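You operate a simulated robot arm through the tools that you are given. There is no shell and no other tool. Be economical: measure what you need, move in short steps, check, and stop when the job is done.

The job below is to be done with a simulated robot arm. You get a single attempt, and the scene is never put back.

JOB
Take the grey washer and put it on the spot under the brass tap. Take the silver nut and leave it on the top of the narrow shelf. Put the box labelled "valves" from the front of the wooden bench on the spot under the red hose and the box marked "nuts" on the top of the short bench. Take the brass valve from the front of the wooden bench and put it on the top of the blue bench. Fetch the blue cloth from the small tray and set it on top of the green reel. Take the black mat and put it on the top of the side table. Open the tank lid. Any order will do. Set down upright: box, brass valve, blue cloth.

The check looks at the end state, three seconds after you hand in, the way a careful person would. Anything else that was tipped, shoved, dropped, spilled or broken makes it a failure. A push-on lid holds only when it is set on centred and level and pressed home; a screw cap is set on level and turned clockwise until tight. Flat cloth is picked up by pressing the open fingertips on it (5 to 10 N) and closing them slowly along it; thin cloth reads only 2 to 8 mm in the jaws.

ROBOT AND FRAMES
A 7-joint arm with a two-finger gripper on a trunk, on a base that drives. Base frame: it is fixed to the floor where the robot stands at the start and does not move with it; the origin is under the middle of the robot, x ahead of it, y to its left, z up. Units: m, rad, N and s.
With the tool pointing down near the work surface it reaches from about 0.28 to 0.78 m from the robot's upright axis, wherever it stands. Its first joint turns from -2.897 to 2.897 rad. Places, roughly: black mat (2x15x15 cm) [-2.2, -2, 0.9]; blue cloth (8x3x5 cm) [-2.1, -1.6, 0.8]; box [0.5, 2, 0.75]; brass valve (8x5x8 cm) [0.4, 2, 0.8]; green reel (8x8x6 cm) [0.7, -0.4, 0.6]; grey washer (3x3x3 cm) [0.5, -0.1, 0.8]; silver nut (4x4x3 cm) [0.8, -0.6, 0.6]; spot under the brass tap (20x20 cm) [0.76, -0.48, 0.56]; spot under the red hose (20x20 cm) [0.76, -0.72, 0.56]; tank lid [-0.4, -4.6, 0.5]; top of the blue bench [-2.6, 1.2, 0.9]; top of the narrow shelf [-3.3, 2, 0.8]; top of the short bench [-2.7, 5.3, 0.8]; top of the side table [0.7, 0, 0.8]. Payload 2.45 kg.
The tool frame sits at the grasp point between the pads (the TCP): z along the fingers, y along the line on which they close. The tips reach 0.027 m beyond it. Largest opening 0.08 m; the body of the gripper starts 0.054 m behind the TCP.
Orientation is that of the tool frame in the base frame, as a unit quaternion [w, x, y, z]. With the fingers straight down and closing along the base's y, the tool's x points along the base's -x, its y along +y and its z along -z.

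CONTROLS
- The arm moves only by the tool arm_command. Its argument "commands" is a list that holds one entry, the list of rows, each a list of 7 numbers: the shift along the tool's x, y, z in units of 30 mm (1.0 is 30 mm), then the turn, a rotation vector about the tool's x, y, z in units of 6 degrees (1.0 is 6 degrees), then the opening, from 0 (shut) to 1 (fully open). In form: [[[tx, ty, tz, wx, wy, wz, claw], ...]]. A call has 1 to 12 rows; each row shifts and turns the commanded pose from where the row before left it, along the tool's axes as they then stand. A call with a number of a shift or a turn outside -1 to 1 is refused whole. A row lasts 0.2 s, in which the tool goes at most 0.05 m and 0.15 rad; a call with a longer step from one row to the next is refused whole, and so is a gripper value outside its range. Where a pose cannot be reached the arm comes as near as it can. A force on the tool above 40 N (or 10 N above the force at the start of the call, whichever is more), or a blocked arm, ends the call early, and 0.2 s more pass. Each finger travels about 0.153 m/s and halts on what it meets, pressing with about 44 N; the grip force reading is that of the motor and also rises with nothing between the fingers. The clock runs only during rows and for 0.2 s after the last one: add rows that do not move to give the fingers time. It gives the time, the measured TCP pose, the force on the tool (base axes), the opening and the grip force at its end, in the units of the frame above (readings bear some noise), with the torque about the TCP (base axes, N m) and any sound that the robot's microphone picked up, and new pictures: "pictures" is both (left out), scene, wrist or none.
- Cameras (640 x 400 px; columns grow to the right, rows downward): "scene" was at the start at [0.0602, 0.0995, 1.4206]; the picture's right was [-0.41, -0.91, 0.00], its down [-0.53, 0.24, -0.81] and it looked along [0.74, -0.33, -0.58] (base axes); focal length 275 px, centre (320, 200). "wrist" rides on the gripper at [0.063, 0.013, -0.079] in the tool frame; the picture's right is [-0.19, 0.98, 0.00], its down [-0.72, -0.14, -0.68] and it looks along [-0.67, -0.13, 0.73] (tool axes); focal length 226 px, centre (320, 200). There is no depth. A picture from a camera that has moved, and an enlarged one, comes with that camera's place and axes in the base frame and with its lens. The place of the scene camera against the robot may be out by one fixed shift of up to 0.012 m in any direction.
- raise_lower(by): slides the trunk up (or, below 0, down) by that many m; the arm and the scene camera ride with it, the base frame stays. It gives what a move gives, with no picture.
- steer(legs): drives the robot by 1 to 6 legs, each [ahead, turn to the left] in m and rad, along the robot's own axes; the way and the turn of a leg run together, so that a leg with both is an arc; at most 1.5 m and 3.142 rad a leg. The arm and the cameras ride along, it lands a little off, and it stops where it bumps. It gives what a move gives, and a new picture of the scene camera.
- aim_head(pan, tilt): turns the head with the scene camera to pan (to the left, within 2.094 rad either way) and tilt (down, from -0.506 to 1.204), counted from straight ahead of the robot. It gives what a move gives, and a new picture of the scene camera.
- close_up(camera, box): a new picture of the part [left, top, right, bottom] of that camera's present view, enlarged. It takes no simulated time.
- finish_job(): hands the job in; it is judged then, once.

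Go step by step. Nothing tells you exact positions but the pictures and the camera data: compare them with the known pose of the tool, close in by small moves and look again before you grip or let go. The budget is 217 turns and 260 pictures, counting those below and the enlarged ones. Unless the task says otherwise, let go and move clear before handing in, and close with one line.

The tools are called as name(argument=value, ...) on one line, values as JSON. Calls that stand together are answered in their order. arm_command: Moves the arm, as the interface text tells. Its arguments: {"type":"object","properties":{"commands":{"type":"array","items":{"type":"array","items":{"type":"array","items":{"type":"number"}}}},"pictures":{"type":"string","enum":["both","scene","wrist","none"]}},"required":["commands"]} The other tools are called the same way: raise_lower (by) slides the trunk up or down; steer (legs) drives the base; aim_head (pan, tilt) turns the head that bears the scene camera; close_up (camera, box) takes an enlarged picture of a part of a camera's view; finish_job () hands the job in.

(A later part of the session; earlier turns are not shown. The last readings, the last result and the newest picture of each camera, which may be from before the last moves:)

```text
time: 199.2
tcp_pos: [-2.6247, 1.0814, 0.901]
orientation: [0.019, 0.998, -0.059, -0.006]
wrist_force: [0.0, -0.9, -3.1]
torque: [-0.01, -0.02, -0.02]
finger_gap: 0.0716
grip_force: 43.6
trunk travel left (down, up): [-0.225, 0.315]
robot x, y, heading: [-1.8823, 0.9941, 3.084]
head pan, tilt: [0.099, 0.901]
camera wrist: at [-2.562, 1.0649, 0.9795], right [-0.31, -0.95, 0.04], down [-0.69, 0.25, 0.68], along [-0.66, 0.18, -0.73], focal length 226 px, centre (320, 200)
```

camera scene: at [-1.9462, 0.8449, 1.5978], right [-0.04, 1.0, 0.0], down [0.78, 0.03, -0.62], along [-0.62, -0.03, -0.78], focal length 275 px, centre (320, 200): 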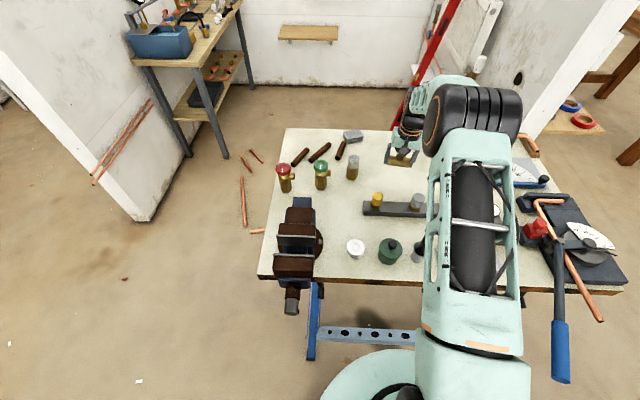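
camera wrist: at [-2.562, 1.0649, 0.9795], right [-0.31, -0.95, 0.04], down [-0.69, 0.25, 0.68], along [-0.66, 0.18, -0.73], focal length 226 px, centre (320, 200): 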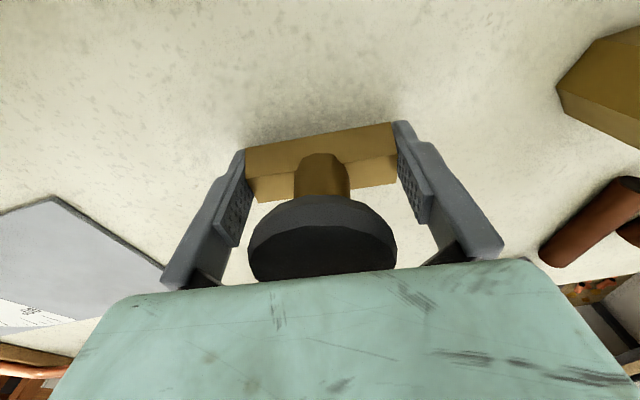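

Very close now; finishing with 3–4 mm steps.

arm_command(commands=[[[0, 0, 0.12, 0, 0, 0, 0], [0, 0, 0, 0, 0, 0, 0]]], pictures="none")

arm_command(commands=[[[0, 0, 0.1, 0, 0, 0, 0], [0, 0, 0, 0, 0, 0, 0]]], pictures="none")

arm_command(commands=[[[0, 0, 0.1, 0, 0, 0, 0], [0, 0, 0, 0, 0, 0, 0]]], pictures="none")

arm_command(commands=[[[0, 0, 0.1, 0, 0, 0, 0], [0, 0, 0, 0, 0, 0, 0]]], pictures="none")

```text
time: 199.8
tcp_pos: [-2.6245, 1.0825, 0.8991]
orientation: [0.018, 0.998, -0.059, -0.009]
wrist_force: [1.2, 0.5, 15.5]
torque: [0.68, -0.34, -0.09]
finger_gap: 0.0715
grip_force: 44.0
trunk travel left (down, up): [-0.225, 0.315]
robot x, y, heading: [-1.8854, 0.9951, 3.082]
head pan, tilt: [0.099, 0.901]
```

```text
time: 200.6
tcp_pos: [-2.6263, 1.0819, 0.9002]
orientation: [0.018, 0.998, -0.059, -0.011]
wrist_force: [1.0, -0.8, 14.0]
torque: [0.52, -0.27, -0.05]
finger_gap: 0.0711
grip_force: 44.0
trunk travel left (down, up): [-0.225, 0.315]
robot x, y, heading: [-1.8812, 0.9953, 3.082]
head pan, tilt: [0.099, 0.901]
stopped in row 2: the force on the tool passed its limit at 41 N (the readings are from after the stop); the commanded pose is now the measured one
```

```text
time: 201.3
tcp_pos: [-2.6281, 1.0826, 0.9005]
orientation: [0.018, 0.998, -0.058, -0.015]
wrist_force: [0.9, -0.9, 11.9]
torque: [0.54, -0.27, -0.06]
finger_gap: 0.0713
grip_force: 44.0
trunk travel left (down, up): [-0.225, 0.315]
robot x, y, heading: [-1.8828, 0.9956, 3.087]
head pan, tilt: [0.099, 0.901]
stopped in row 2: the force on the tool passed its limit at 41 N (the readings are from after the stop); the commanded pose is now the measured one
```

```text
time: 201.9
tcp_pos: [-2.6283, 1.083, 0.9001]
orientation: [0.018, 0.998, -0.058, -0.017]
wrist_force: [1.1, 0.1, 36.9]
torque: [1.34, -0.62, 0.0]
finger_gap: 0.0713
grip_force: 43.8
trunk travel left (down, up): [-0.225, 0.315]
robot x, y, heading: [-1.8825, 0.9945, 3.085]
head pan, tilt: [0.099, 0.901]
```

Seated. I relax upward 1 mm, open, and lift clear.

arm_command(commands=[[[0, 0, -0.05, 0, 0, 0, 0], [0, 0, 0, 0, 0, 0, 0.95], [0, 0, 0, 0, 0, 0, 1], [0, 0, 0, 0, 0, 0, 1], [0, 0, -0.4, 0, 0, 0, 1], [0, 0, -0.5, 0, 0, 0, 1], [0, 0, -0.9, 0, 0, 0, 1], [0, 0, -0.9, 0, 0, 0, 1], [0, 0, -0.9, 0, 0, 0, 1], [0, 0, -0.9, 0, 0, 0, 1], [0, 0, 0, 0, 0, 0, 1]]])

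```text
time: 204.3
tcp_pos: [-2.6254, 1.0887, 1.0324]
orientation: [0.017, 0.998, -0.058, -0.013]
wrist_force: [-0.8, -0.7, 1.4]
torque: [0.0, 0.01, 0.03]
finger_gap: 0.08
grip_force: 0.1
trunk travel left (down, up): [-0.225, 0.315]
robot x, y, heading: [-1.8825, 0.9935, 3.088]
head pan, tilt: [0.099, 0.901]
camera scene: at [-1.9459, 0.8449, 1.5978], right [-0.04, 1.0, 0.0], down [0.78, 0.03, -0.62], along [-0.62, -0.03, -0.78], focal length 275 px, centre (320, 200)
camera wrist: at [-2.561, 1.071, 1.1097], right [-0.31, -0.95, 0.04], down [-0.68, 0.25, 0.69], along [-0.67, 0.18, -0.72], focal length 226 px, centre (320, 200)
```

scene: 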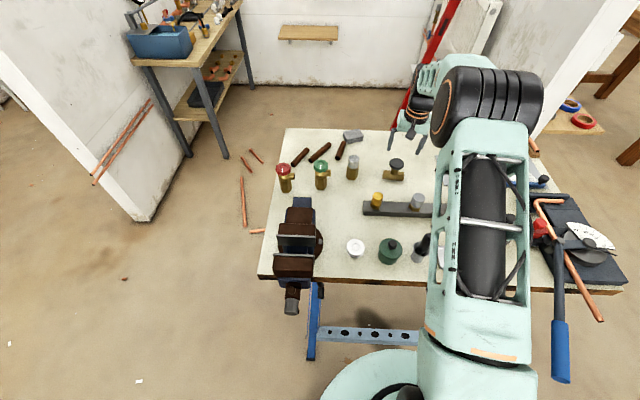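
wrist: 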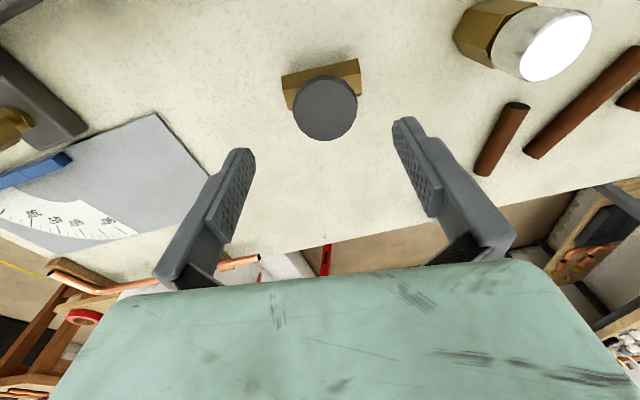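

The valve stands upright on the blue bench. I tuck the arm, reverse and drive back to the wooden bench for the NUTS box.

arm_command(commands=[[[0.3, 0, -0.95, 0, 0, 0, 1], [0.6, 0, -0.95, 0, 0, 0, 1], [0.9, 0.3, -0.4, 0, 0, 0, 1], [0.9, 0.3, -0.1, 0, 0, 0, 1], [0.9, 0.3, 0, 0, 0, 0, 1], [0.9, 0.3, 0, 0, 0, 0, 1], [0.9, 0.3, 0, 0, 0, 0, 1], [0, 0, 0, 0, 0, 0, 1]]], pictures="none")

steer(legs=[[-0.65, 0], [0, -2.0], [1.4, 0], [0, -1.086]])

aim_head(pan=0.0, tilt=0.6)

```text
time: 206.1
tcp_pos: [-2.4664, 1.0249, 1.1016]
orientation: [0.018, 0.998, -0.058, -0.012]
wrist_force: [-0.2, -0.2, 0.3]
torque: [-0.01, 0.03, 0.01]
finger_gap: 0.0799
grip_force: 0.0
trunk travel left (down, up): [-0.225, 0.315]
robot x, y, heading: [-1.8829, 0.9913, 3.084]
head pan, tilt: [0.099, 0.901]
```

```text
time: 224.0
tcp_pos: [-0.0039, 2.217, 1.1023]
orientation: [0.012, 0.023, 1.0, 0.018]
wrist_force: [1.4, 1.0, -0.8]
torque: [-0.01, 0.01, 0.02]
finger_gap: 0.08
grip_force: 0.1
trunk travel left (down, up): [-0.225, 0.315]
robot x, y, heading: [-0.5899, 2.2076, 0.013]
head pan, tilt: [0.099, 0.901]
camera scene: at [-0.5352, 2.3489, 1.5979], right [0.11, -0.99, 0.0], down [-0.78, -0.09, -0.62], along [0.62, 0.07, -0.78], focal length 275 px, centre (320, 200)
```

scene: 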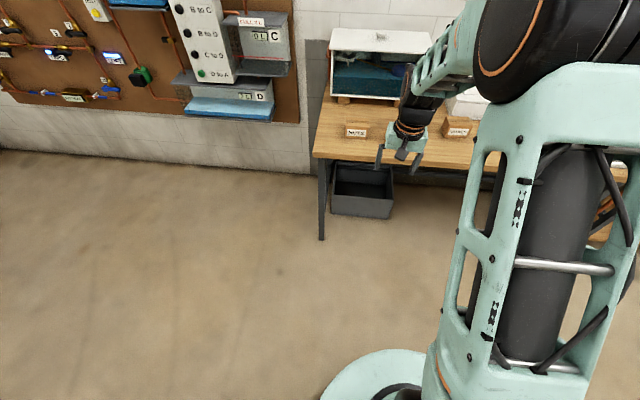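

```text
time: 224.8
tcp_pos: [-0.0041, 2.2185, 1.1017]
orientation: [0.012, 0.022, 1.0, 0.018]
wrist_force: [0.9, 0.2, 1.1]
torque: [-0.01, -0.01, 0.0]
finger_gap: 0.0801
grip_force: 0.0
trunk travel left (down, up): [-0.225, 0.315]
robot x, y, heading: [-0.5877, 2.2059, 0.015]
head pan, tilt: [0.0, 0.6]
camera scene: at [-0.5219, 2.3417, 1.6226], right [0.01, -1.0, 0.0], down [-0.57, -0.01, -0.82], along [0.82, 0.01, -0.57], focal length 275 px, centre (320, 200)
```

scene: 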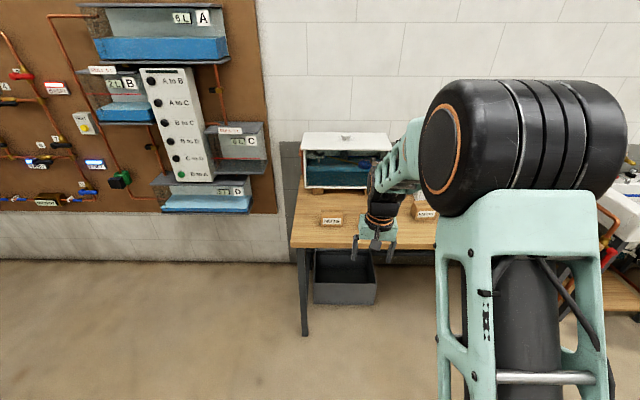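

NUTS box is near (0.47, 2.30). I move up and get a wrist view.

steer(legs=[[0.33, 0]])

arm_command(commands=[[[0, 0.7, 0.6, 0, 0, 0, 1], [0, 0.7, 0.6, 0, 0, 0, 1], [0, 0.7, 0.6, 0, 0, 0, 1], [0, 0.4, 0.6, 0, 0, 0, 1], [0, 0, 0, 0, 0, 0, 1]]], pictures="wrist")

```text
time: 227.0
tcp_pos: [0.3255, 2.2237, 1.1022]
orientation: [0.012, 0.021, 1.0, 0.019]
wrist_force: [0.1, 0.1, -0.4]
torque: [-0.01, 0.03, -0.02]
finger_gap: 0.0802
grip_force: 0.0
trunk travel left (down, up): [-0.225, 0.315]
robot x, y, heading: [-0.2589, 2.2103, 0.013]
head pan, tilt: [0.0, 0.6]
camera scene: at [-0.1935, 2.3467, 1.6226], right [0.02, -1.0, 0.0], down [-0.57, -0.01, -0.82], along [0.82, 0.01, -0.57], focal length 275 px, centre (320, 200)
```

scene: 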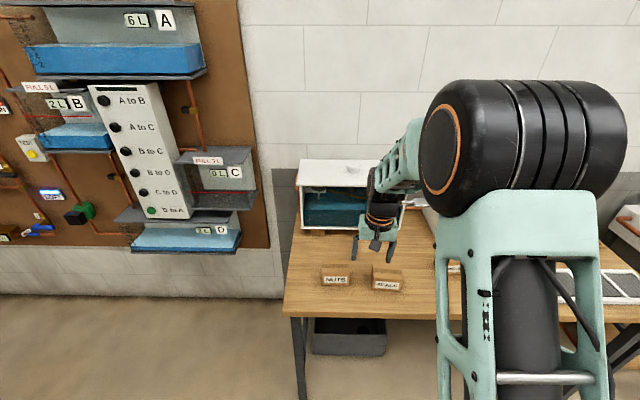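

```text
time: 228.2
tcp_pos: [0.3308, 2.2992, 1.0326]
orientation: [0.012, 0.022, 1.0, 0.018]
wrist_force: [0.4, 0.0, 0.2]
torque: [0.0, 0.01, 0.01]
finger_gap: 0.08
grip_force: 0.0
trunk travel left (down, up): [-0.225, 0.315]
robot x, y, heading: [-0.2595, 2.2097, 0.018]
head pan, tilt: [0.0, 0.6]
camera wrist: at [0.2662, 2.3125, 1.1101], right [0.24, 0.97, 0.04], down [0.69, -0.2, 0.69], along [0.68, -0.13, -0.72], focal length 226 px, centre (320, 200)
```

wrist: 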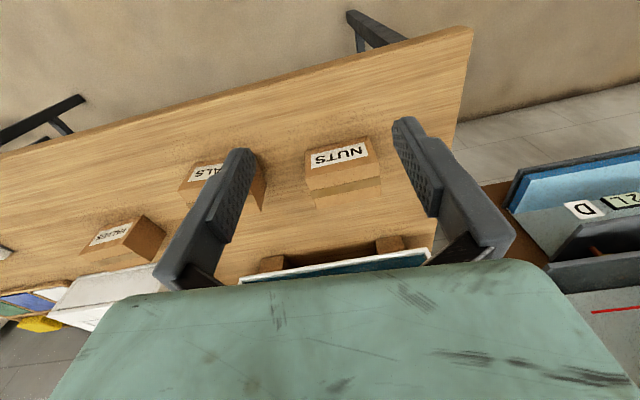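

The box is about 10 cm wide and 5 cm deep, so I must close across its depth. I turn the tool 90° in the air.

arm_command(commands=[[[0, 0, 0, 0, 0, 1, 1], [0, 0, 0, 0, 0, 1, 1], [0, 0, 0, 0, 0, 1, 1], [0, 0, 0, 0, 0, 1, 1], [0, 0, 0, 0, 0, 1, 1], [0, 0, 0, 0, 0, 1, 1], [0, 0, 0, 0, 0, 1, 1], [0, 0, 0, 0, 0, 1, 1], [0, 0, 0, 0, 0, 0, 1]]], pictures="none")

arm_command(commands=[[[0, 0, 0, 0, 0, 1, 1], [0, 0, 0, 0, 0, 1, 1], [0, 0, 0, 0, 0, 1, 1], [0, 0, 0, 0, 0, 1, 1], [0, 0, 0, 0, 0, 1, 1], [0, 0, 0, 0, 0, 1, 1], [0, 0, 0, 0, 0, 0.6, 1], [0, 0, 0, 0, 0, 0, 1], [0, 0, 0, 0, 0, 0, 1]]])

```text
time: 230.2
tcp_pos: [0.3298, 2.3006, 1.0336]
orientation: [0.003, 0.426, 0.904, 0.021]
wrist_force: [-0.4, 0.8, 0.4]
torque: [0.03, 0.02, 0.0]
finger_gap: 0.0802
grip_force: 0.0
trunk travel left (down, up): [-0.225, 0.315]
robot x, y, heading: [-0.2604, 2.2153, 0.018]
head pan, tilt: [0.0, 0.6]
```

```text
time: 232.2
tcp_pos: [0.3306, 2.3011, 1.0332]
orientation: [-0.004, 0.707, 0.706, 0.021]
wrist_force: [0.0, 1.2, -0.6]
torque: [-0.01, 0.0, -0.03]
finger_gap: 0.0802
grip_force: 0.1
trunk travel left (down, up): [-0.225, 0.315]
robot x, y, heading: [-0.2603, 2.2095, 0.017]
head pan, tilt: [0.0, 0.6]
camera scene: at [-0.1943, 2.3467, 1.6226], right [0.02, -1.0, 0.0], down [-0.57, -0.01, -0.82], along [0.82, 0.01, -0.57], focal length 275 px, centre (320, 200)
camera wrist: at [0.3407, 2.3609, 1.1144], right [0.98, -0.2, 0.02], down [-0.16, -0.74, 0.65], along [-0.11, -0.64, -0.76], focal length 226 px, centre (320, 200)
```

scene: 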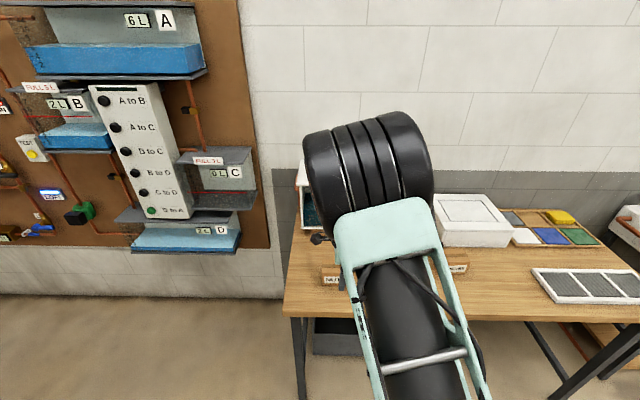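
wrist: 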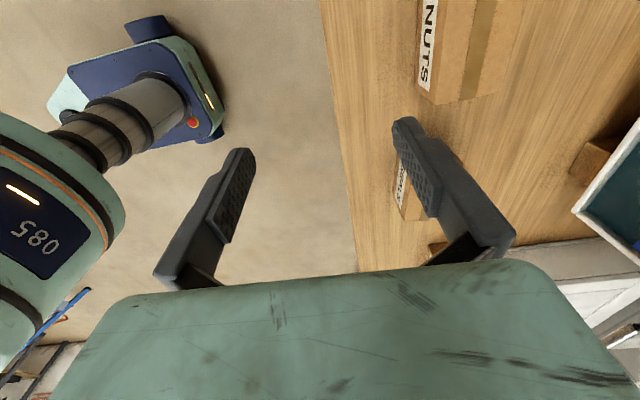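

Tool turned. The NUTS box centre is about (0.489, 2.31), top z≈0.855. I move over it.

arm_command(commands=[[[0.05, 0.88, 0.4, 0, 0, 0, 1], [0.05, 0.88, 0.4, 0, 0, 0, 1], [0.05, 0.88, 0.4, 0, 0, 0, 1], [0.05, 0.88, 0.4, 0, 0, 0, 1], [0.05, 0.88, 0.4, 0, 0, 0, 1], [0.05, 0.88, 0.4, 0, 0, 0, 1], [0, 0, 0, 0, 0, 0, 1]]], pictures="wrist")

```text
time: 233.8
tcp_pos: [0.49, 2.3121, 0.966]
orientation: [-0.004, 0.707, 0.707, 0.022]
wrist_force: [0.1, -0.4, 0.4]
torque: [0.02, -0.04, 0.01]
finger_gap: 0.0802
grip_force: 0.1
trunk travel left (down, up): [-0.225, 0.315]
robot x, y, heading: [-0.2598, 2.2112, 0.015]
head pan, tilt: [0.0, 0.6]
camera wrist: at [0.5005, 2.3723, 1.0468], right [0.98, -0.19, 0.02], down [-0.16, -0.74, 0.65], along [-0.11, -0.64, -0.76], focal length 226 px, centre (320, 200)
```

wrist: 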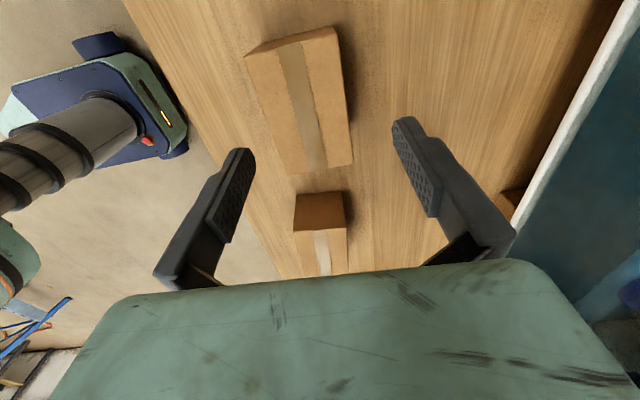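

NUTS box: x 0.442…0.512, y 2.25…2.36 (7 cm across). I centre on (0.477, 2.305) and come lower for a check.

arm_command(commands=[[[-0.22, -0.43, 0.6, 0, 0, 0, 1], [0, 0, 0.7, 0, 0, 0, 1], [0, 0, 0.4, 0, 0, 0, 1], [0, 0, 0, 0, 0, 0, 1]]], pictures="wrist")

```text
time: 234.8
tcp_pos: [0.4778, 2.3062, 0.9144]
orientation: [-0.004, 0.707, 0.706, 0.022]
wrist_force: [-0.8, 0.0, 0.4]
torque: [0.01, 0.0, 0.03]
finger_gap: 0.08
grip_force: 0.1
trunk travel left (down, up): [-0.225, 0.315]
robot x, y, heading: [-0.2625, 2.2074, 0.015]
head pan, tilt: [0.0, 0.6]
camera wrist: at [0.4884, 2.3674, 0.9954], right [0.98, -0.19, 0.02], down [-0.16, -0.74, 0.65], along [-0.11, -0.64, -0.76], focal length 226 px, centre (320, 200)
```

wrist: 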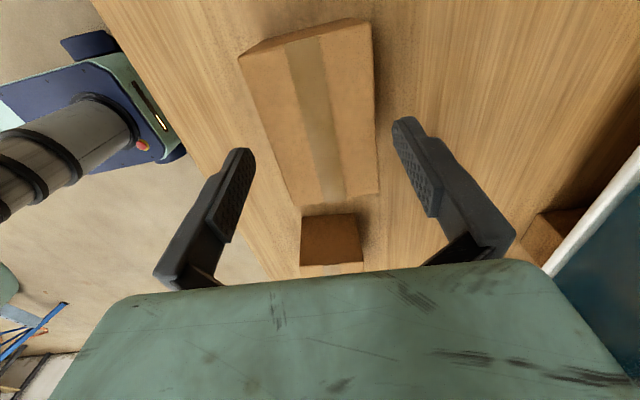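

Centred well. I descend around the box in steps.

arm_command(commands=[[[-0.1, 0, 0.8, 0, 0, 0, 1], [0, 0, 0.8, 0, 0, 0, 1], [0, 0, 0.6, 0, 0, 0, 1], [0, 0, 0.35, 0, 0, 0, 1], [0, 0, 0, 0, 0, 0, 1]]], pictures="wrist")

```text
time: 236.0
tcp_pos: [0.4779, 2.3061, 0.8394]
orientation: [-0.003, 0.707, 0.707, 0.022]
wrist_force: [-6.8, -0.1, 16.5]
torque: [-0.08, 1.03, -0.04]
finger_gap: 0.0781
grip_force: 0.1
trunk travel left (down, up): [-0.225, 0.315]
robot x, y, heading: [-0.263, 2.2098, 0.015]
head pan, tilt: [0.0, 0.6]
camera wrist: at [0.4891, 2.3672, 0.9208], right [0.98, -0.19, 0.02], down [-0.16, -0.74, 0.65], along [-0.11, -0.64, -0.76], focal length 226 px, centre (320, 200)
```

wrist: 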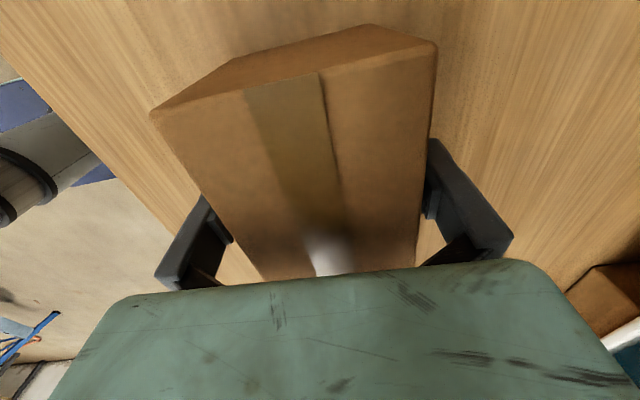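

The robot-side finger is rubbing on the box. I shift 2 mm toward the robot, and close.

arm_command(commands=[[[0, -0.08, -0.1, 0, 0, 0, 1], [0, 0, 0, 0, 0, 0, 1], [0, 0, 0, 0, 0, 0, 1]]], pictures="none")

arm_command(commands=[[[0, 0, 0, 0, 0, 0, 0], [0, 0, 0, 0, 0, 0, 0]]], pictures="wrist")

```text
time: 236.8
tcp_pos: [0.4769, 2.307, 0.8403]
orientation: [-0.004, 0.707, 0.707, 0.021]
wrist_force: [0.6, 0.3, 1.2]
torque: [-0.01, -0.01, 0.0]
finger_gap: 0.0794
grip_force: 0.2
trunk travel left (down, up): [-0.225, 0.315]
robot x, y, heading: [-0.2621, 2.2137, 0.014]
head pan, tilt: [0.0, 0.6]
```

```text
time: 237.4
tcp_pos: [0.4764, 2.3054, 0.8403]
orientation: [-0.005, 0.707, 0.707, 0.022]
wrist_force: [0.0, 0.5, 0.2]
torque: [0.0, 0.01, 0.01]
finger_gap: 0.0643
grip_force: 44.0
trunk travel left (down, up): [-0.225, 0.315]
robot x, y, heading: [-0.2617, 2.2125, 0.018]
head pan, tilt: [0.0, 0.6]
camera wrist: at [0.4876, 2.367, 0.921], right [0.98, -0.19, 0.02], down [-0.16, -0.74, 0.65], along [-0.11, -0.64, -0.76], focal length 226 px, centre (320, 200)
```

wrist: 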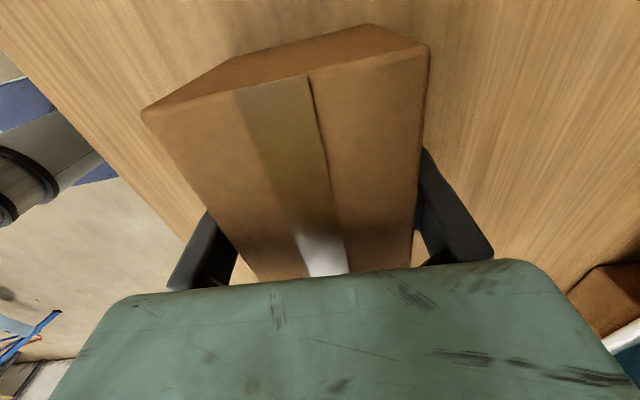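

Box gripped (64 mm). Lifting straight up.

arm_command(commands=[[[0, 0, -0.3, 0, 0, 0, 0], [0, 0, -0.8, 0, 0, 0, 0], [0, 0, -0.9, 0, 0, 0, 0], [0, 0, -0.9, 0, 0, 0, 0], [0, 0, -0.9, 0, 0, 0, 0], [0, 0, -0.9, 0, 0, 0, 0], [0, 0, -0.9, 0, 0, 0, 0], [0, 0, 0, 0, 0, 0, 0]]])

```text
time: 239.2
tcp_pos: [0.4749, 2.3016, 1.0086]
orientation: [-0.004, 0.708, 0.706, 0.022]
wrist_force: [-1.1, -0.5, -2.7]
torque: [-0.03, 0.01, 0.04]
finger_gap: 0.0643
grip_force: 43.9
trunk travel left (down, up): [-0.225, 0.315]
robot x, y, heading: [-0.2649, 2.2112, 0.016]
head pan, tilt: [0.0, 0.6]
camera scene: at [-0.194, 2.3468, 1.6226], right [0.02, -1.0, 0.0], down [-0.57, -0.01, -0.82], along [0.82, 0.01, -0.57], focal length 275 px, centre (320, 200)
camera wrist: at [0.4852, 2.3617, 1.0894], right [0.98, -0.19, 0.02], down [-0.16, -0.74, 0.65], along [-0.12, -0.64, -0.76], focal length 226 px, centre (320, 200)
```

scene: 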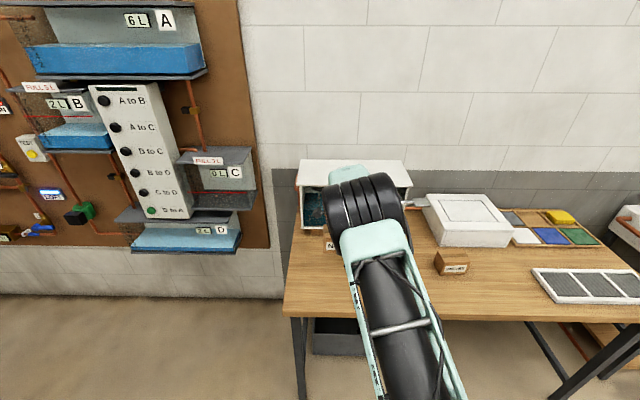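
wrist: 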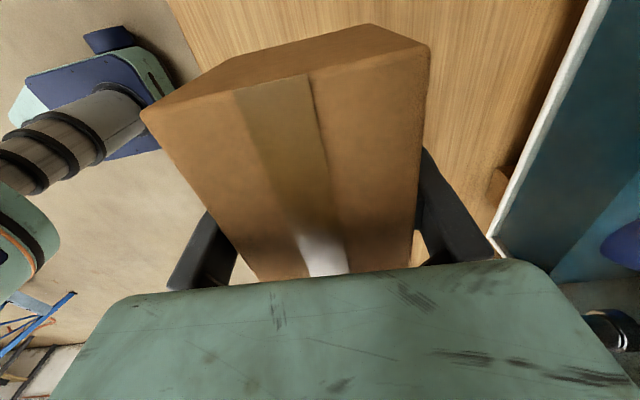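

I reverse, tuck, and drive toward the short bench at the far side.

steer(legs=[[-0.5, 0]])

arm_command(commands=[[[0, -0.9, -0.5, 0, 0, 0, 0], [0, -0.9, -0.5, 0, 0, 0, 0], [-0.5, -0.9, -0.5, 0, 0, 0, 0], [-0.5, -0.9, -0.5, 0, 0, 0, 0], [-0.5, -0.9, 0, 0, 0, 0, 0], [-0.5, -0.5, 0, 0, 0, 0, 0], [0, 0, 0, 0, 0, 0, 0]]], pictures="none")

steer(legs=[[0, 2.28], [1.3, 0], [1.1, 0]])

aim_head(pan=-0.4, tilt=0.45)

```text
time: 242.1
tcp_pos: [-0.0108, 2.2945, 1.0081]
orientation: [-0.004, 0.707, 0.707, 0.022]
wrist_force: [0.6, 0.3, -1.8]
torque: [0.0, -0.02, 0.01]
finger_gap: 0.0644
grip_force: 44.5
trunk travel left (down, up): [-0.225, 0.315]
robot x, y, heading: [-0.7481, 2.2012, 0.024]
head pan, tilt: [0.0, 0.6]
camera scene: at [-0.6801, 2.3388, 1.6226], right [0.02, -1.0, 0.0], down [-0.56, -0.01, -0.83], along [0.82, 0.01, -0.56], focal length 275 px, centre (320, 200)
```

scene: 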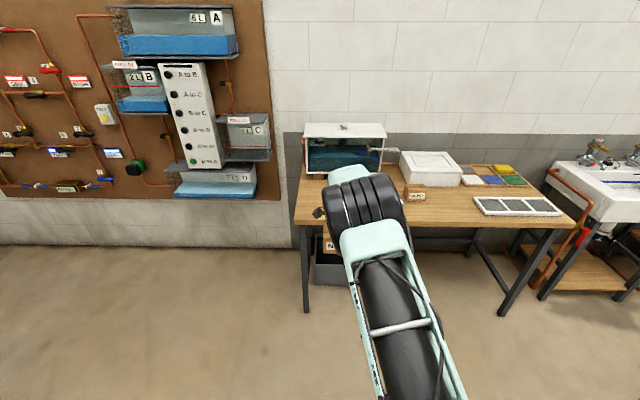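

```text
time: 243.7
tcp_pos: [-0.1627, 2.2328, 1.0629]
orientation: [-0.003, 0.708, 0.706, 0.021]
wrist_force: [1.2, -0.6, -1.8]
torque: [0.0, 0.0, 0.03]
finger_gap: 0.0643
grip_force: 44.0
trunk travel left (down, up): [-0.225, 0.315]
robot x, y, heading: [-0.7487, 2.1993, 0.015]
head pan, tilt: [0.0, 0.6]
```

```text
time: 261.1
tcp_pos: [-2.694, 4.4788, 1.0623]
orientation: [-0.021, -0.327, 0.945, 0.005]
wrist_force: [-0.1, 0.1, -2.1]
torque: [0.02, -0.01, 0.02]
finger_gap: 0.0645
grip_force: 44.0
trunk travel left (down, up): [-0.225, 0.315]
robot x, y, heading: [-2.3115, 4.0394, 2.251]
head pan, tilt: [0.0, 0.6]
camera scene: at [-2.4637, 3.9985, 1.6226], right [0.78, 0.63, 0.0], down [0.36, -0.44, -0.82], along [-0.52, 0.64, -0.57], focal length 275 px, centre (320, 200)
```

scene: 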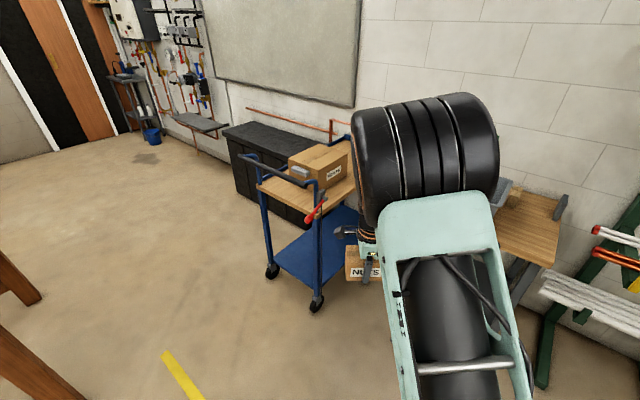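

```text
time: 262.0
tcp_pos: [-2.6941, 4.4792, 1.0628]
orientation: [-0.021, -0.328, 0.945, 0.006]
wrist_force: [-0.2, -0.2, -2.3]
torque: [-0.01, -0.01, -0.01]
finger_gap: 0.0642
grip_force: 44.0
trunk travel left (down, up): [-0.225, 0.315]
robot x, y, heading: [-2.3121, 4.0383, 2.258]
head pan, tilt: [-0.4, 0.45]
camera scene: at [-2.4336, 4.018, 1.6361], right [0.96, 0.28, 0.0], down [0.12, -0.42, -0.9], along [-0.25, 0.86, -0.44], focal length 275 px, centre (320, 200)
```

scene: 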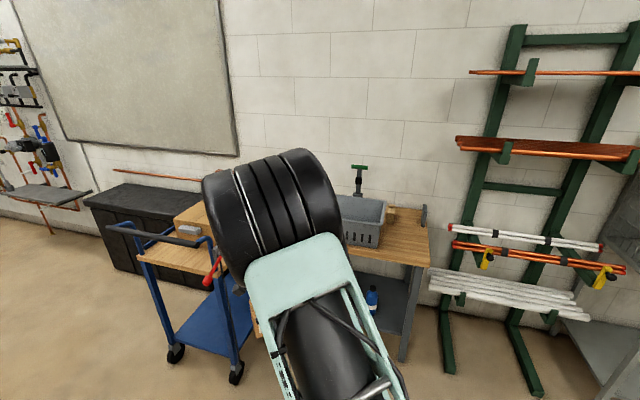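

steer(legs=[[0, -0.7], [-0.15, 0]])

aim_head(pan=0.35, tilt=0.5)

```text
time: 265.2
tcp_pos: [-2.328, 4.473, 1.0637]
orientation: [-0.018, 0.012, 1.0, 0.013]
wrist_force: [-0.2, -0.5, -2.4]
torque: [0.04, -0.01, 0.02]
finger_gap: 0.0642
grip_force: 43.8
trunk travel left (down, up): [-0.225, 0.315]
robot x, y, heading: [-2.3133, 3.8931, 1.563]
head pan, tilt: [-0.4, 0.45]
camera scene: at [-2.4163, 3.9489, 1.6363], right [0.92, -0.39, 0.0], down [-0.17, -0.4, -0.9], along [0.36, 0.83, -0.43], focal length 275 px, centre (320, 200)
```

scene: 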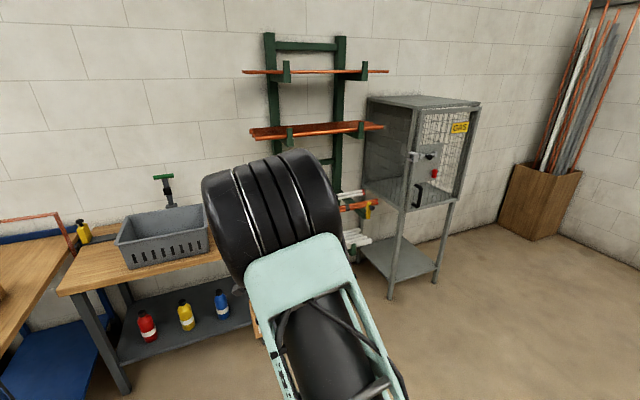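

```text
time: 266.3
tcp_pos: [-2.3282, 4.4728, 1.0633]
orientation: [-0.018, 0.011, 1.0, 0.012]
wrist_force: [0.4, -1.0, -2.2]
torque: [-0.04, 0.02, 0.02]
finger_gap: 0.0644
grip_force: 43.4
trunk travel left (down, up): [-0.225, 0.315]
robot x, y, heading: [-2.3106, 3.8883, 1.566]
head pan, tilt: [0.351, 0.499]
camera scene: at [-2.4833, 3.9514, 1.6317], right [0.94, 0.34, 0.0], down [0.16, -0.45, -0.88], along [-0.3, 0.83, -0.48], focal length 275 px, centre (320, 200)
```

scene: 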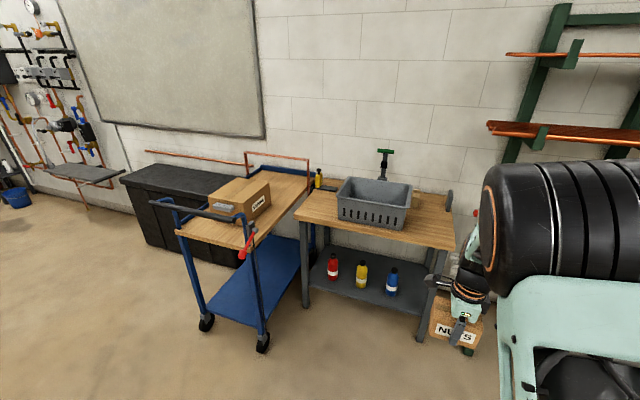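

close_up(camera="scene", box=[280, 140, 488, 270])

```text
3.08 times, centred on (384, 205) of scene
camera zoom: at [-2.4833, 3.9514, 1.6317], right [0.94, 0.34, 0.0], down [0.16, -0.45, -0.88], along [-0.3, 0.83, -0.48], focal length 845 px, centre (123, 185)
```

zoom: 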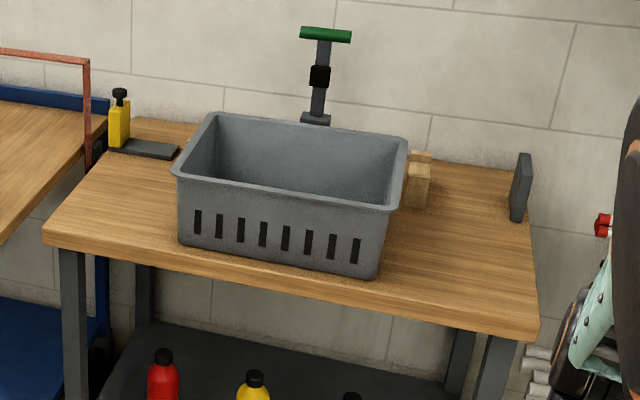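

The right end of the short bench, around (-2.35, 5.29), is free. I drive ahead to bring the box near it.

steer(legs=[[0.66, 0]])

aim_head(pan=0.25, tilt=0.75)

```text
time: 270.0
tcp_pos: [-2.3108, 5.1344, 1.0624]
orientation: [-0.018, 0.018, 1.0, 0.013]
wrist_force: [-0.6, -0.2, -2.3]
torque: [-0.02, 0.02, -0.04]
finger_gap: 0.0642
grip_force: 43.7
trunk travel left (down, up): [-0.225, 0.315]
robot x, y, heading: [-2.3065, 4.5505, 1.548]
head pan, tilt: [0.351, 0.499]
camera scene: at [-2.4733, 4.6153, 1.6316], right [0.95, 0.32, 0.0], down [0.15, -0.45, -0.88], along [-0.28, 0.83, -0.48], focal length 275 px, centre (320, 200)
```

scene: 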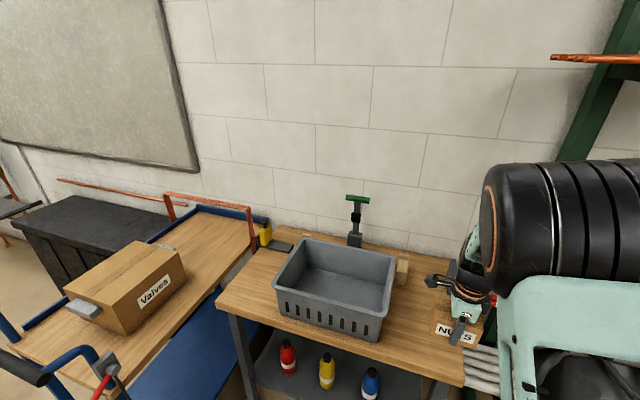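

```text
time: 270.8
tcp_pos: [-2.311, 5.1342, 1.0624]
orientation: [-0.019, 0.019, 1.0, 0.012]
wrist_force: [0.6, 0.3, -1.5]
torque: [0.01, 0.02, 0.01]
finger_gap: 0.0648
grip_force: 44.2
trunk travel left (down, up): [-0.225, 0.315]
robot x, y, heading: [-2.3036, 4.548, 1.546]
head pan, tilt: [0.25, 0.75]
camera scene: at [-2.4627, 4.6095, 1.6098], right [0.97, 0.23, 0.0], down [0.15, -0.66, -0.73], along [-0.17, 0.71, -0.68], focal length 275 px, centre (320, 200)
```

scene: 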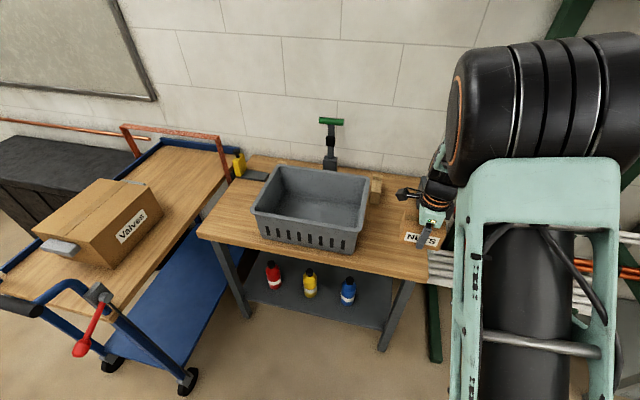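

arm_command(commands=[[[0.1, 0.85, 0.3, 0, 0, 0, 0], [0.1, 0.85, 0.3, 0, 0, 0, 0], [0.1, 0.85, 0.3, 0, 0, 0, 0], [0.1, 0.85, 0.3, 0, 0, 0, 0], [0.1, 0.85, 0.3, 0, 0, 0, 0], [0.1, 0.85, 0.3, 0, 0, 0, 0], [0, 0, 0, 0, 0, 0, 0]]])

close_up(camera="scene", box=[250, 120, 490, 270])

```text
time: 272.4
tcp_pos: [-2.3239, 5.2921, 1.013]
orientation: [-0.018, 0.018, 1.0, 0.012]
wrist_force: [0.3, -0.4, -2.3]
torque: [-0.01, -0.01, -0.02]
finger_gap: 0.0645
grip_force: 44.3
trunk travel left (down, up): [-0.225, 0.315]
robot x, y, heading: [-2.3038, 4.5525, 1.548]
head pan, tilt: [0.25, 0.75]
camera scene: at [-2.4627, 4.6096, 1.6098], right [0.97, 0.23, 0.0], down [0.15, -0.66, -0.73], along [-0.17, 0.71, -0.68], focal length 275 px, centre (320, 200)
camera wrist: at [-2.3842, 5.3038, 1.0944], right [0.23, 0.97, 0.02], down [0.74, -0.19, 0.65], along [0.64, -0.14, -0.76], focal length 226 px, centre (320, 200)
```

scene: 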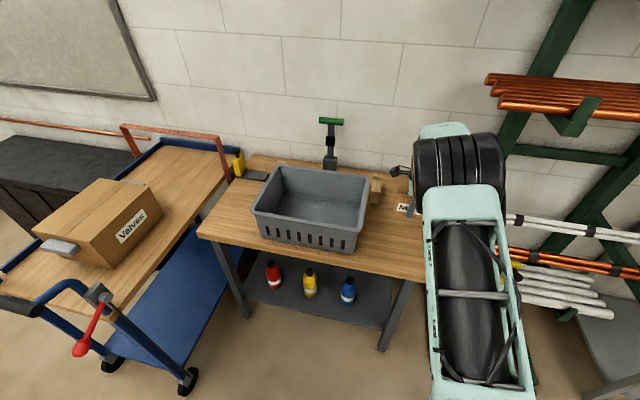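
wrist: 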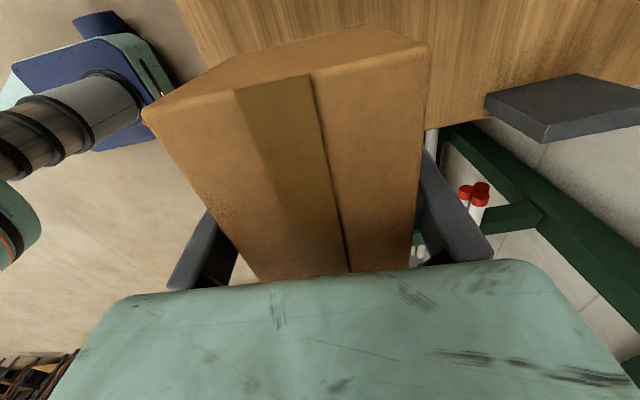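

```text
2.67 times, centred on (370, 195) of scene
camera zoom: at [-2.4627, 4.6096, 1.6098], right [0.97, 0.23, 0.0], down [0.15, -0.66, -0.73], along [-0.17, 0.71, -0.68], focal length 733 px, centre (187, 213)
```

zoom: 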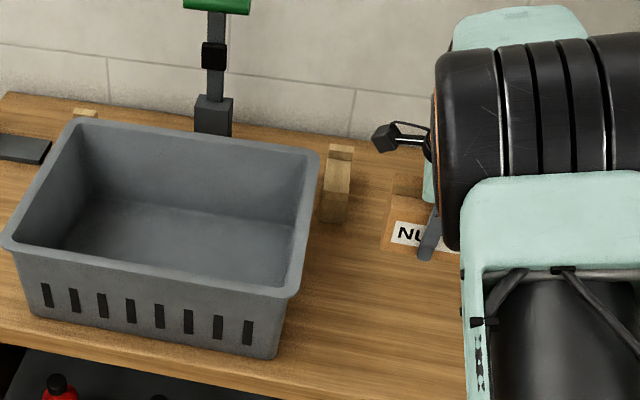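

arm_command(commands=[[[0, 0, 0.9, 0, 0, 0, 0], [0, 0, 0.9, 0, 0, 0, 0], [0, 0, 0.9, 0, 0, 0, 0], [0, 0, 0.9, 0, 0, 0, 0], [0, 0, 0.7, 0, 0, 0, 0], [0, 0, 0, 0, 0, 0, 0]]])

arm_command(commands=[[[0, 0, 0.3, 0, 0, 0, 0], [0, 0, 0, 0, 0, 0, 0]]], pictures="none")

arm_command(commands=[[[0, 0, 0.2, 0, 0, 0, 0], [0, 0, 0, 0, 0, 0, 0]]], pictures="none")

```text
time: 273.8
tcp_pos: [-2.3287, 5.2944, 0.8834]
orientation: [-0.018, 0.018, 1.0, 0.012]
wrist_force: [-0.2, 0.1, -1.8]
torque: [0.0, -0.01, 0.01]
finger_gap: 0.0644
grip_force: 44.2
trunk travel left (down, up): [-0.225, 0.315]
robot x, y, heading: [-2.3018, 4.5525, 1.548]
head pan, tilt: [0.25, 0.75]
camera scene: at [-2.4626, 4.6097, 1.6097], right [0.97, 0.23, 0.0], down [0.15, -0.66, -0.73], along [-0.17, 0.71, -0.68], focal length 275 px, centre (320, 200)
camera wrist: at [-2.3887, 5.3066, 0.9643], right [0.23, 0.97, 0.02], down [0.74, -0.19, 0.65], along [0.64, -0.14, -0.76], focal length 226 px, centre (320, 200)
```

scene: 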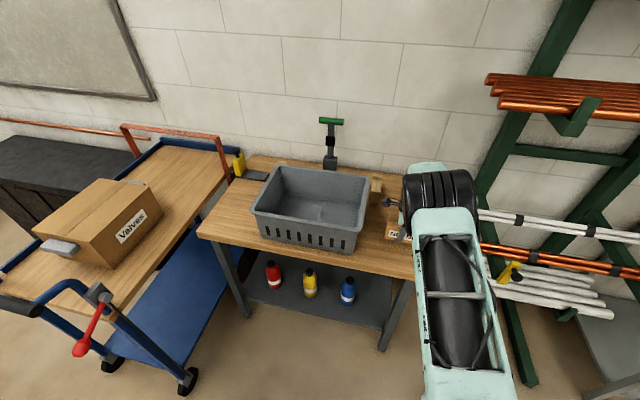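
wrist: 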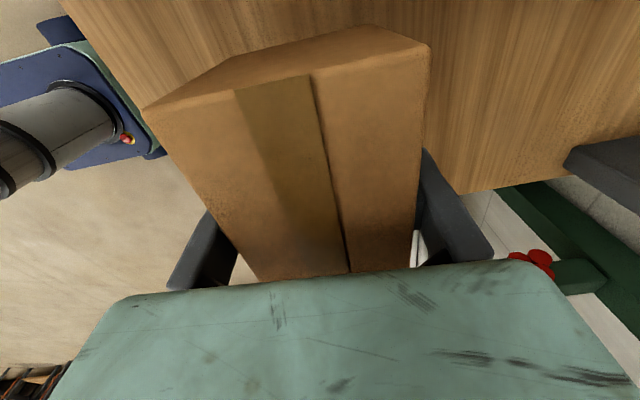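

```text
time: 274.4
tcp_pos: [-2.3293, 5.2931, 0.874]
orientation: [-0.018, 0.018, 1.0, 0.012]
wrist_force: [-0.7, -0.7, -1.6]
torque: [-0.02, -0.05, -0.01]
finger_gap: 0.0644
grip_force: 44.1
trunk travel left (down, up): [-0.225, 0.315]
robot x, y, heading: [-2.3001, 4.5519, 1.549]
head pan, tilt: [0.25, 0.75]
```

```text
time: 275.0
tcp_pos: [-2.3308, 5.2947, 0.8682]
orientation: [-0.019, 0.018, 1.0, 0.012]
wrist_force: [-0.5, -0.2, -1.9]
torque: [0.02, 0.01, 0.0]
finger_gap: 0.0643
grip_force: 44.1
trunk travel left (down, up): [-0.225, 0.315]
robot x, y, heading: [-2.3021, 4.5504, 1.547]
head pan, tilt: [0.25, 0.75]
```

arm_command(commands=[[[0, 0, 0.2, 0, 0, 0, 0], [0, 0, 0, 0, 0, 0, 0]]], pictures="none")

arm_command(commands=[[[0, 0, 0.15, 0, 0, 0, 0], [0, 0, 0, 0, 0, 0, 0]]], pictures="none")

arm_command(commands=[[[0, 0, 0.12, 0, 0, 0, 0], [0, 0, 0, 0, 0, 0, 0]]], pictures="none")

arm_command(commands=[[[0, 0, 0.1, 0, 0, 0, 0], [0, 0, 0, 0, 0, 0, 0]]], pictures="wrist")

```text
time: 275.6
tcp_pos: [-2.3295, 5.2927, 0.8619]
orientation: [-0.018, 0.018, 1.0, 0.012]
wrist_force: [-1.0, 0.0, -2.7]
torque: [0.0, 0.0, 0.0]
finger_gap: 0.0643
grip_force: 44.1
trunk travel left (down, up): [-0.225, 0.315]
robot x, y, heading: [-2.3019, 4.5514, 1.547]
head pan, tilt: [0.25, 0.75]
```

```text
time: 276.2
tcp_pos: [-2.3305, 5.2931, 0.8571]
orientation: [-0.019, 0.018, 1.0, 0.012]
wrist_force: [0.6, -0.2, -2.6]
torque: [0.0, 0.0, -0.01]
finger_gap: 0.0643
grip_force: 43.3
trunk travel left (down, up): [-0.225, 0.315]
robot x, y, heading: [-2.2998, 4.5531, 1.551]
head pan, tilt: [0.25, 0.75]
```

```text
time: 276.8
tcp_pos: [-2.3309, 5.2937, 0.8547]
orientation: [-0.018, 0.018, 1.0, 0.013]
wrist_force: [-1.0, 0.3, -3.0]
torque: [0.03, -0.02, -0.02]
finger_gap: 0.0646
grip_force: 43.9
trunk travel left (down, up): [-0.225, 0.315]
robot x, y, heading: [-2.3042, 4.5506, 1.548]
head pan, tilt: [0.25, 0.75]
```

```text
time: 277.4
tcp_pos: [-2.3294, 5.2948, 0.8517]
orientation: [-0.018, 0.017, 1.0, 0.012]
wrist_force: [-0.4, 0.2, -2.5]
torque: [0.04, 0.0, -0.04]
finger_gap: 0.0643
grip_force: 43.9
trunk travel left (down, up): [-0.225, 0.315]
robot x, y, heading: [-2.3049, 4.5502, 1.546]
head pan, tilt: [0.25, 0.75]
camera wrist: at [-2.3899, 5.3061, 0.9328], right [0.23, 0.97, 0.02], down [0.74, -0.19, 0.65], along [0.64, -0.14, -0.76], focal length 226 px, centre (320, 200)
```

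wrist: 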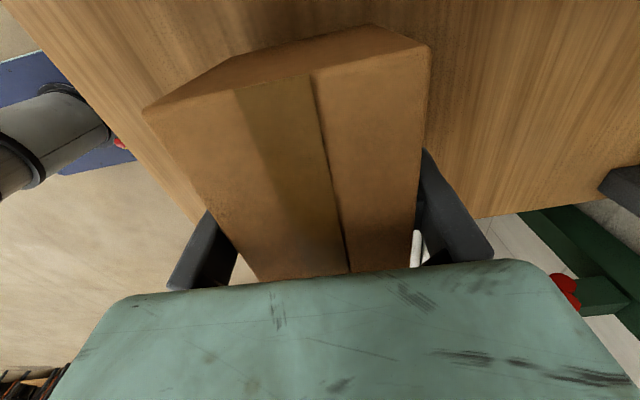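

arm_command(commands=[[[0, 0, 0.12, 0, 0, 0, 0], [0, 0, 0, 0, 0, 0, 0], [0, 0, 0.1, 0, 0, 0, 0], [0, 0, 0, 0, 0, 0, 0]]], pictures="none")

arm_command(commands=[[[0, 0, 0.12, 0, 0, 0, 0], [0, 0, 0, 0, 0, 0, 0], [0, 0, 0.1, 0, 0, 0, 0], [0, 0, 0, 0, 0, 0, 0]]], pictures="none")

arm_command(commands=[[[0, 0, 0.1, 0, 0, 0, 0], [0, 0, 0, 0, 0, 0, 0], [0, 0, 0.08, 0, 0, 0, 0], [0, 0, 0, 0, 0, 0, 0]]], pictures="none")

```text
time: 278.4
tcp_pos: [-2.331, 5.2926, 0.8454]
orientation: [-0.019, 0.019, 1.0, 0.012]
wrist_force: [0.6, 0.7, -3.7]
torque: [0.0, 0.01, 0.01]
finger_gap: 0.0642
grip_force: 44.2
trunk travel left (down, up): [-0.225, 0.315]
robot x, y, heading: [-2.3047, 4.5491, 1.551]
head pan, tilt: [0.25, 0.75]
```

```text
time: 279.4
tcp_pos: [-2.3296, 5.2922, 0.84]
orientation: [-0.018, 0.018, 1.0, 0.013]
wrist_force: [1.2, -1.1, 8.7]
torque: [-0.37, -0.03, 0.03]
finger_gap: 0.0645
grip_force: 43.8
trunk travel left (down, up): [-0.225, 0.315]
robot x, y, heading: [-2.303, 4.5506, 1.545]
head pan, tilt: [0.25, 0.75]
```

```text
time: 280.2
tcp_pos: [-2.3314, 5.2959, 0.8404]
orientation: [-0.018, 0.018, 1.0, 0.017]
wrist_force: [-0.7, -0.9, 14.1]
torque: [-0.55, 0.1, 0.02]
finger_gap: 0.0641
grip_force: 43.8
trunk travel left (down, up): [-0.225, 0.315]
robot x, y, heading: [-2.305, 4.5507, 1.549]
head pan, tilt: [0.25, 0.75]
stopped in row 3: the force on the tool passed its limit at 43 N (the readings are from after the stop); the commanded pose is now the measured one
```

Seated at z 0.840. I open and lift straight off.

arm_command(commands=[[[0, 0, -0.04, 0, 0, 0, 0], [0, 0, 0, 0, 0, 0, 0.9], [0, 0, 0, 0, 0, 0, 1], [0, 0, 0, 0, 0, 0, 1], [0, 0, -0.4, 0, 0, 0, 1], [0, 0, -0.7, 0, 0, 0, 1], [0, 0, -0.9, 0, 0, 0, 1], [0, 0, -0.9, 0, 0, 0, 1], [0, 0, -0.9, 0, 0, 0, 1], [0, 0, -0.9, 0, 0, 0, 1], [0, 0, 0, 0, 0, 0, 1]]])

```text
time: 282.6
tcp_pos: [-2.3269, 5.29, 0.9779]
orientation: [-0.018, 0.018, 1.0, 0.015]
wrist_force: [0.7, 0.9, 0.0]
torque: [0.01, -0.04, 0.03]
finger_gap: 0.0801
grip_force: 0.1
trunk travel left (down, up): [-0.225, 0.315]
robot x, y, heading: [-2.3054, 4.5532, 1.552]
head pan, tilt: [0.25, 0.75]
camera scene: at [-2.4626, 4.6093, 1.6097], right [0.97, 0.23, 0.0], down [0.15, -0.66, -0.73], along [-0.17, 0.71, -0.68], focal length 275 px, centre (320, 200)
camera wrist: at [-2.3854, 5.3031, 1.0595], right [0.23, 0.97, 0.02], down [0.74, -0.19, 0.65], along [0.64, -0.13, -0.76], focal length 226 px, centre (320, 200)
```

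scene: 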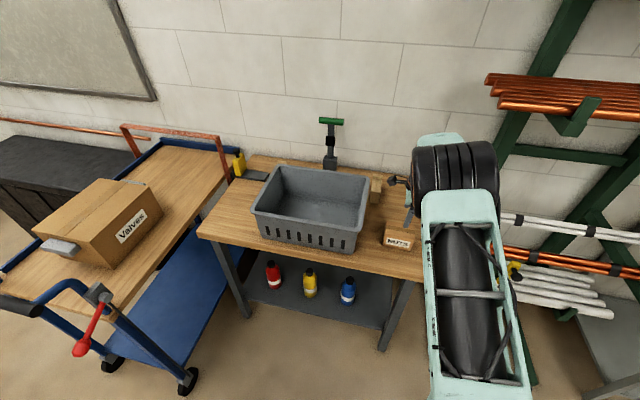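
wrist: 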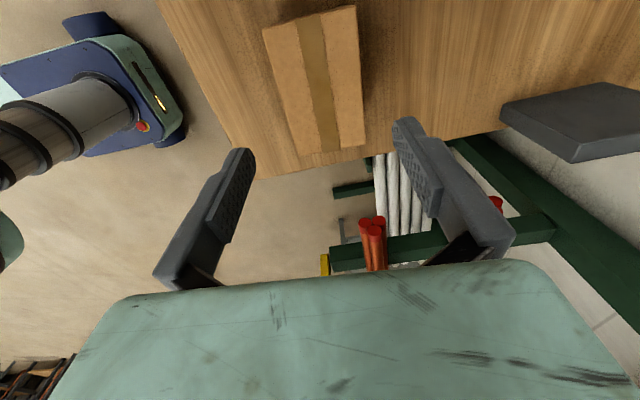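

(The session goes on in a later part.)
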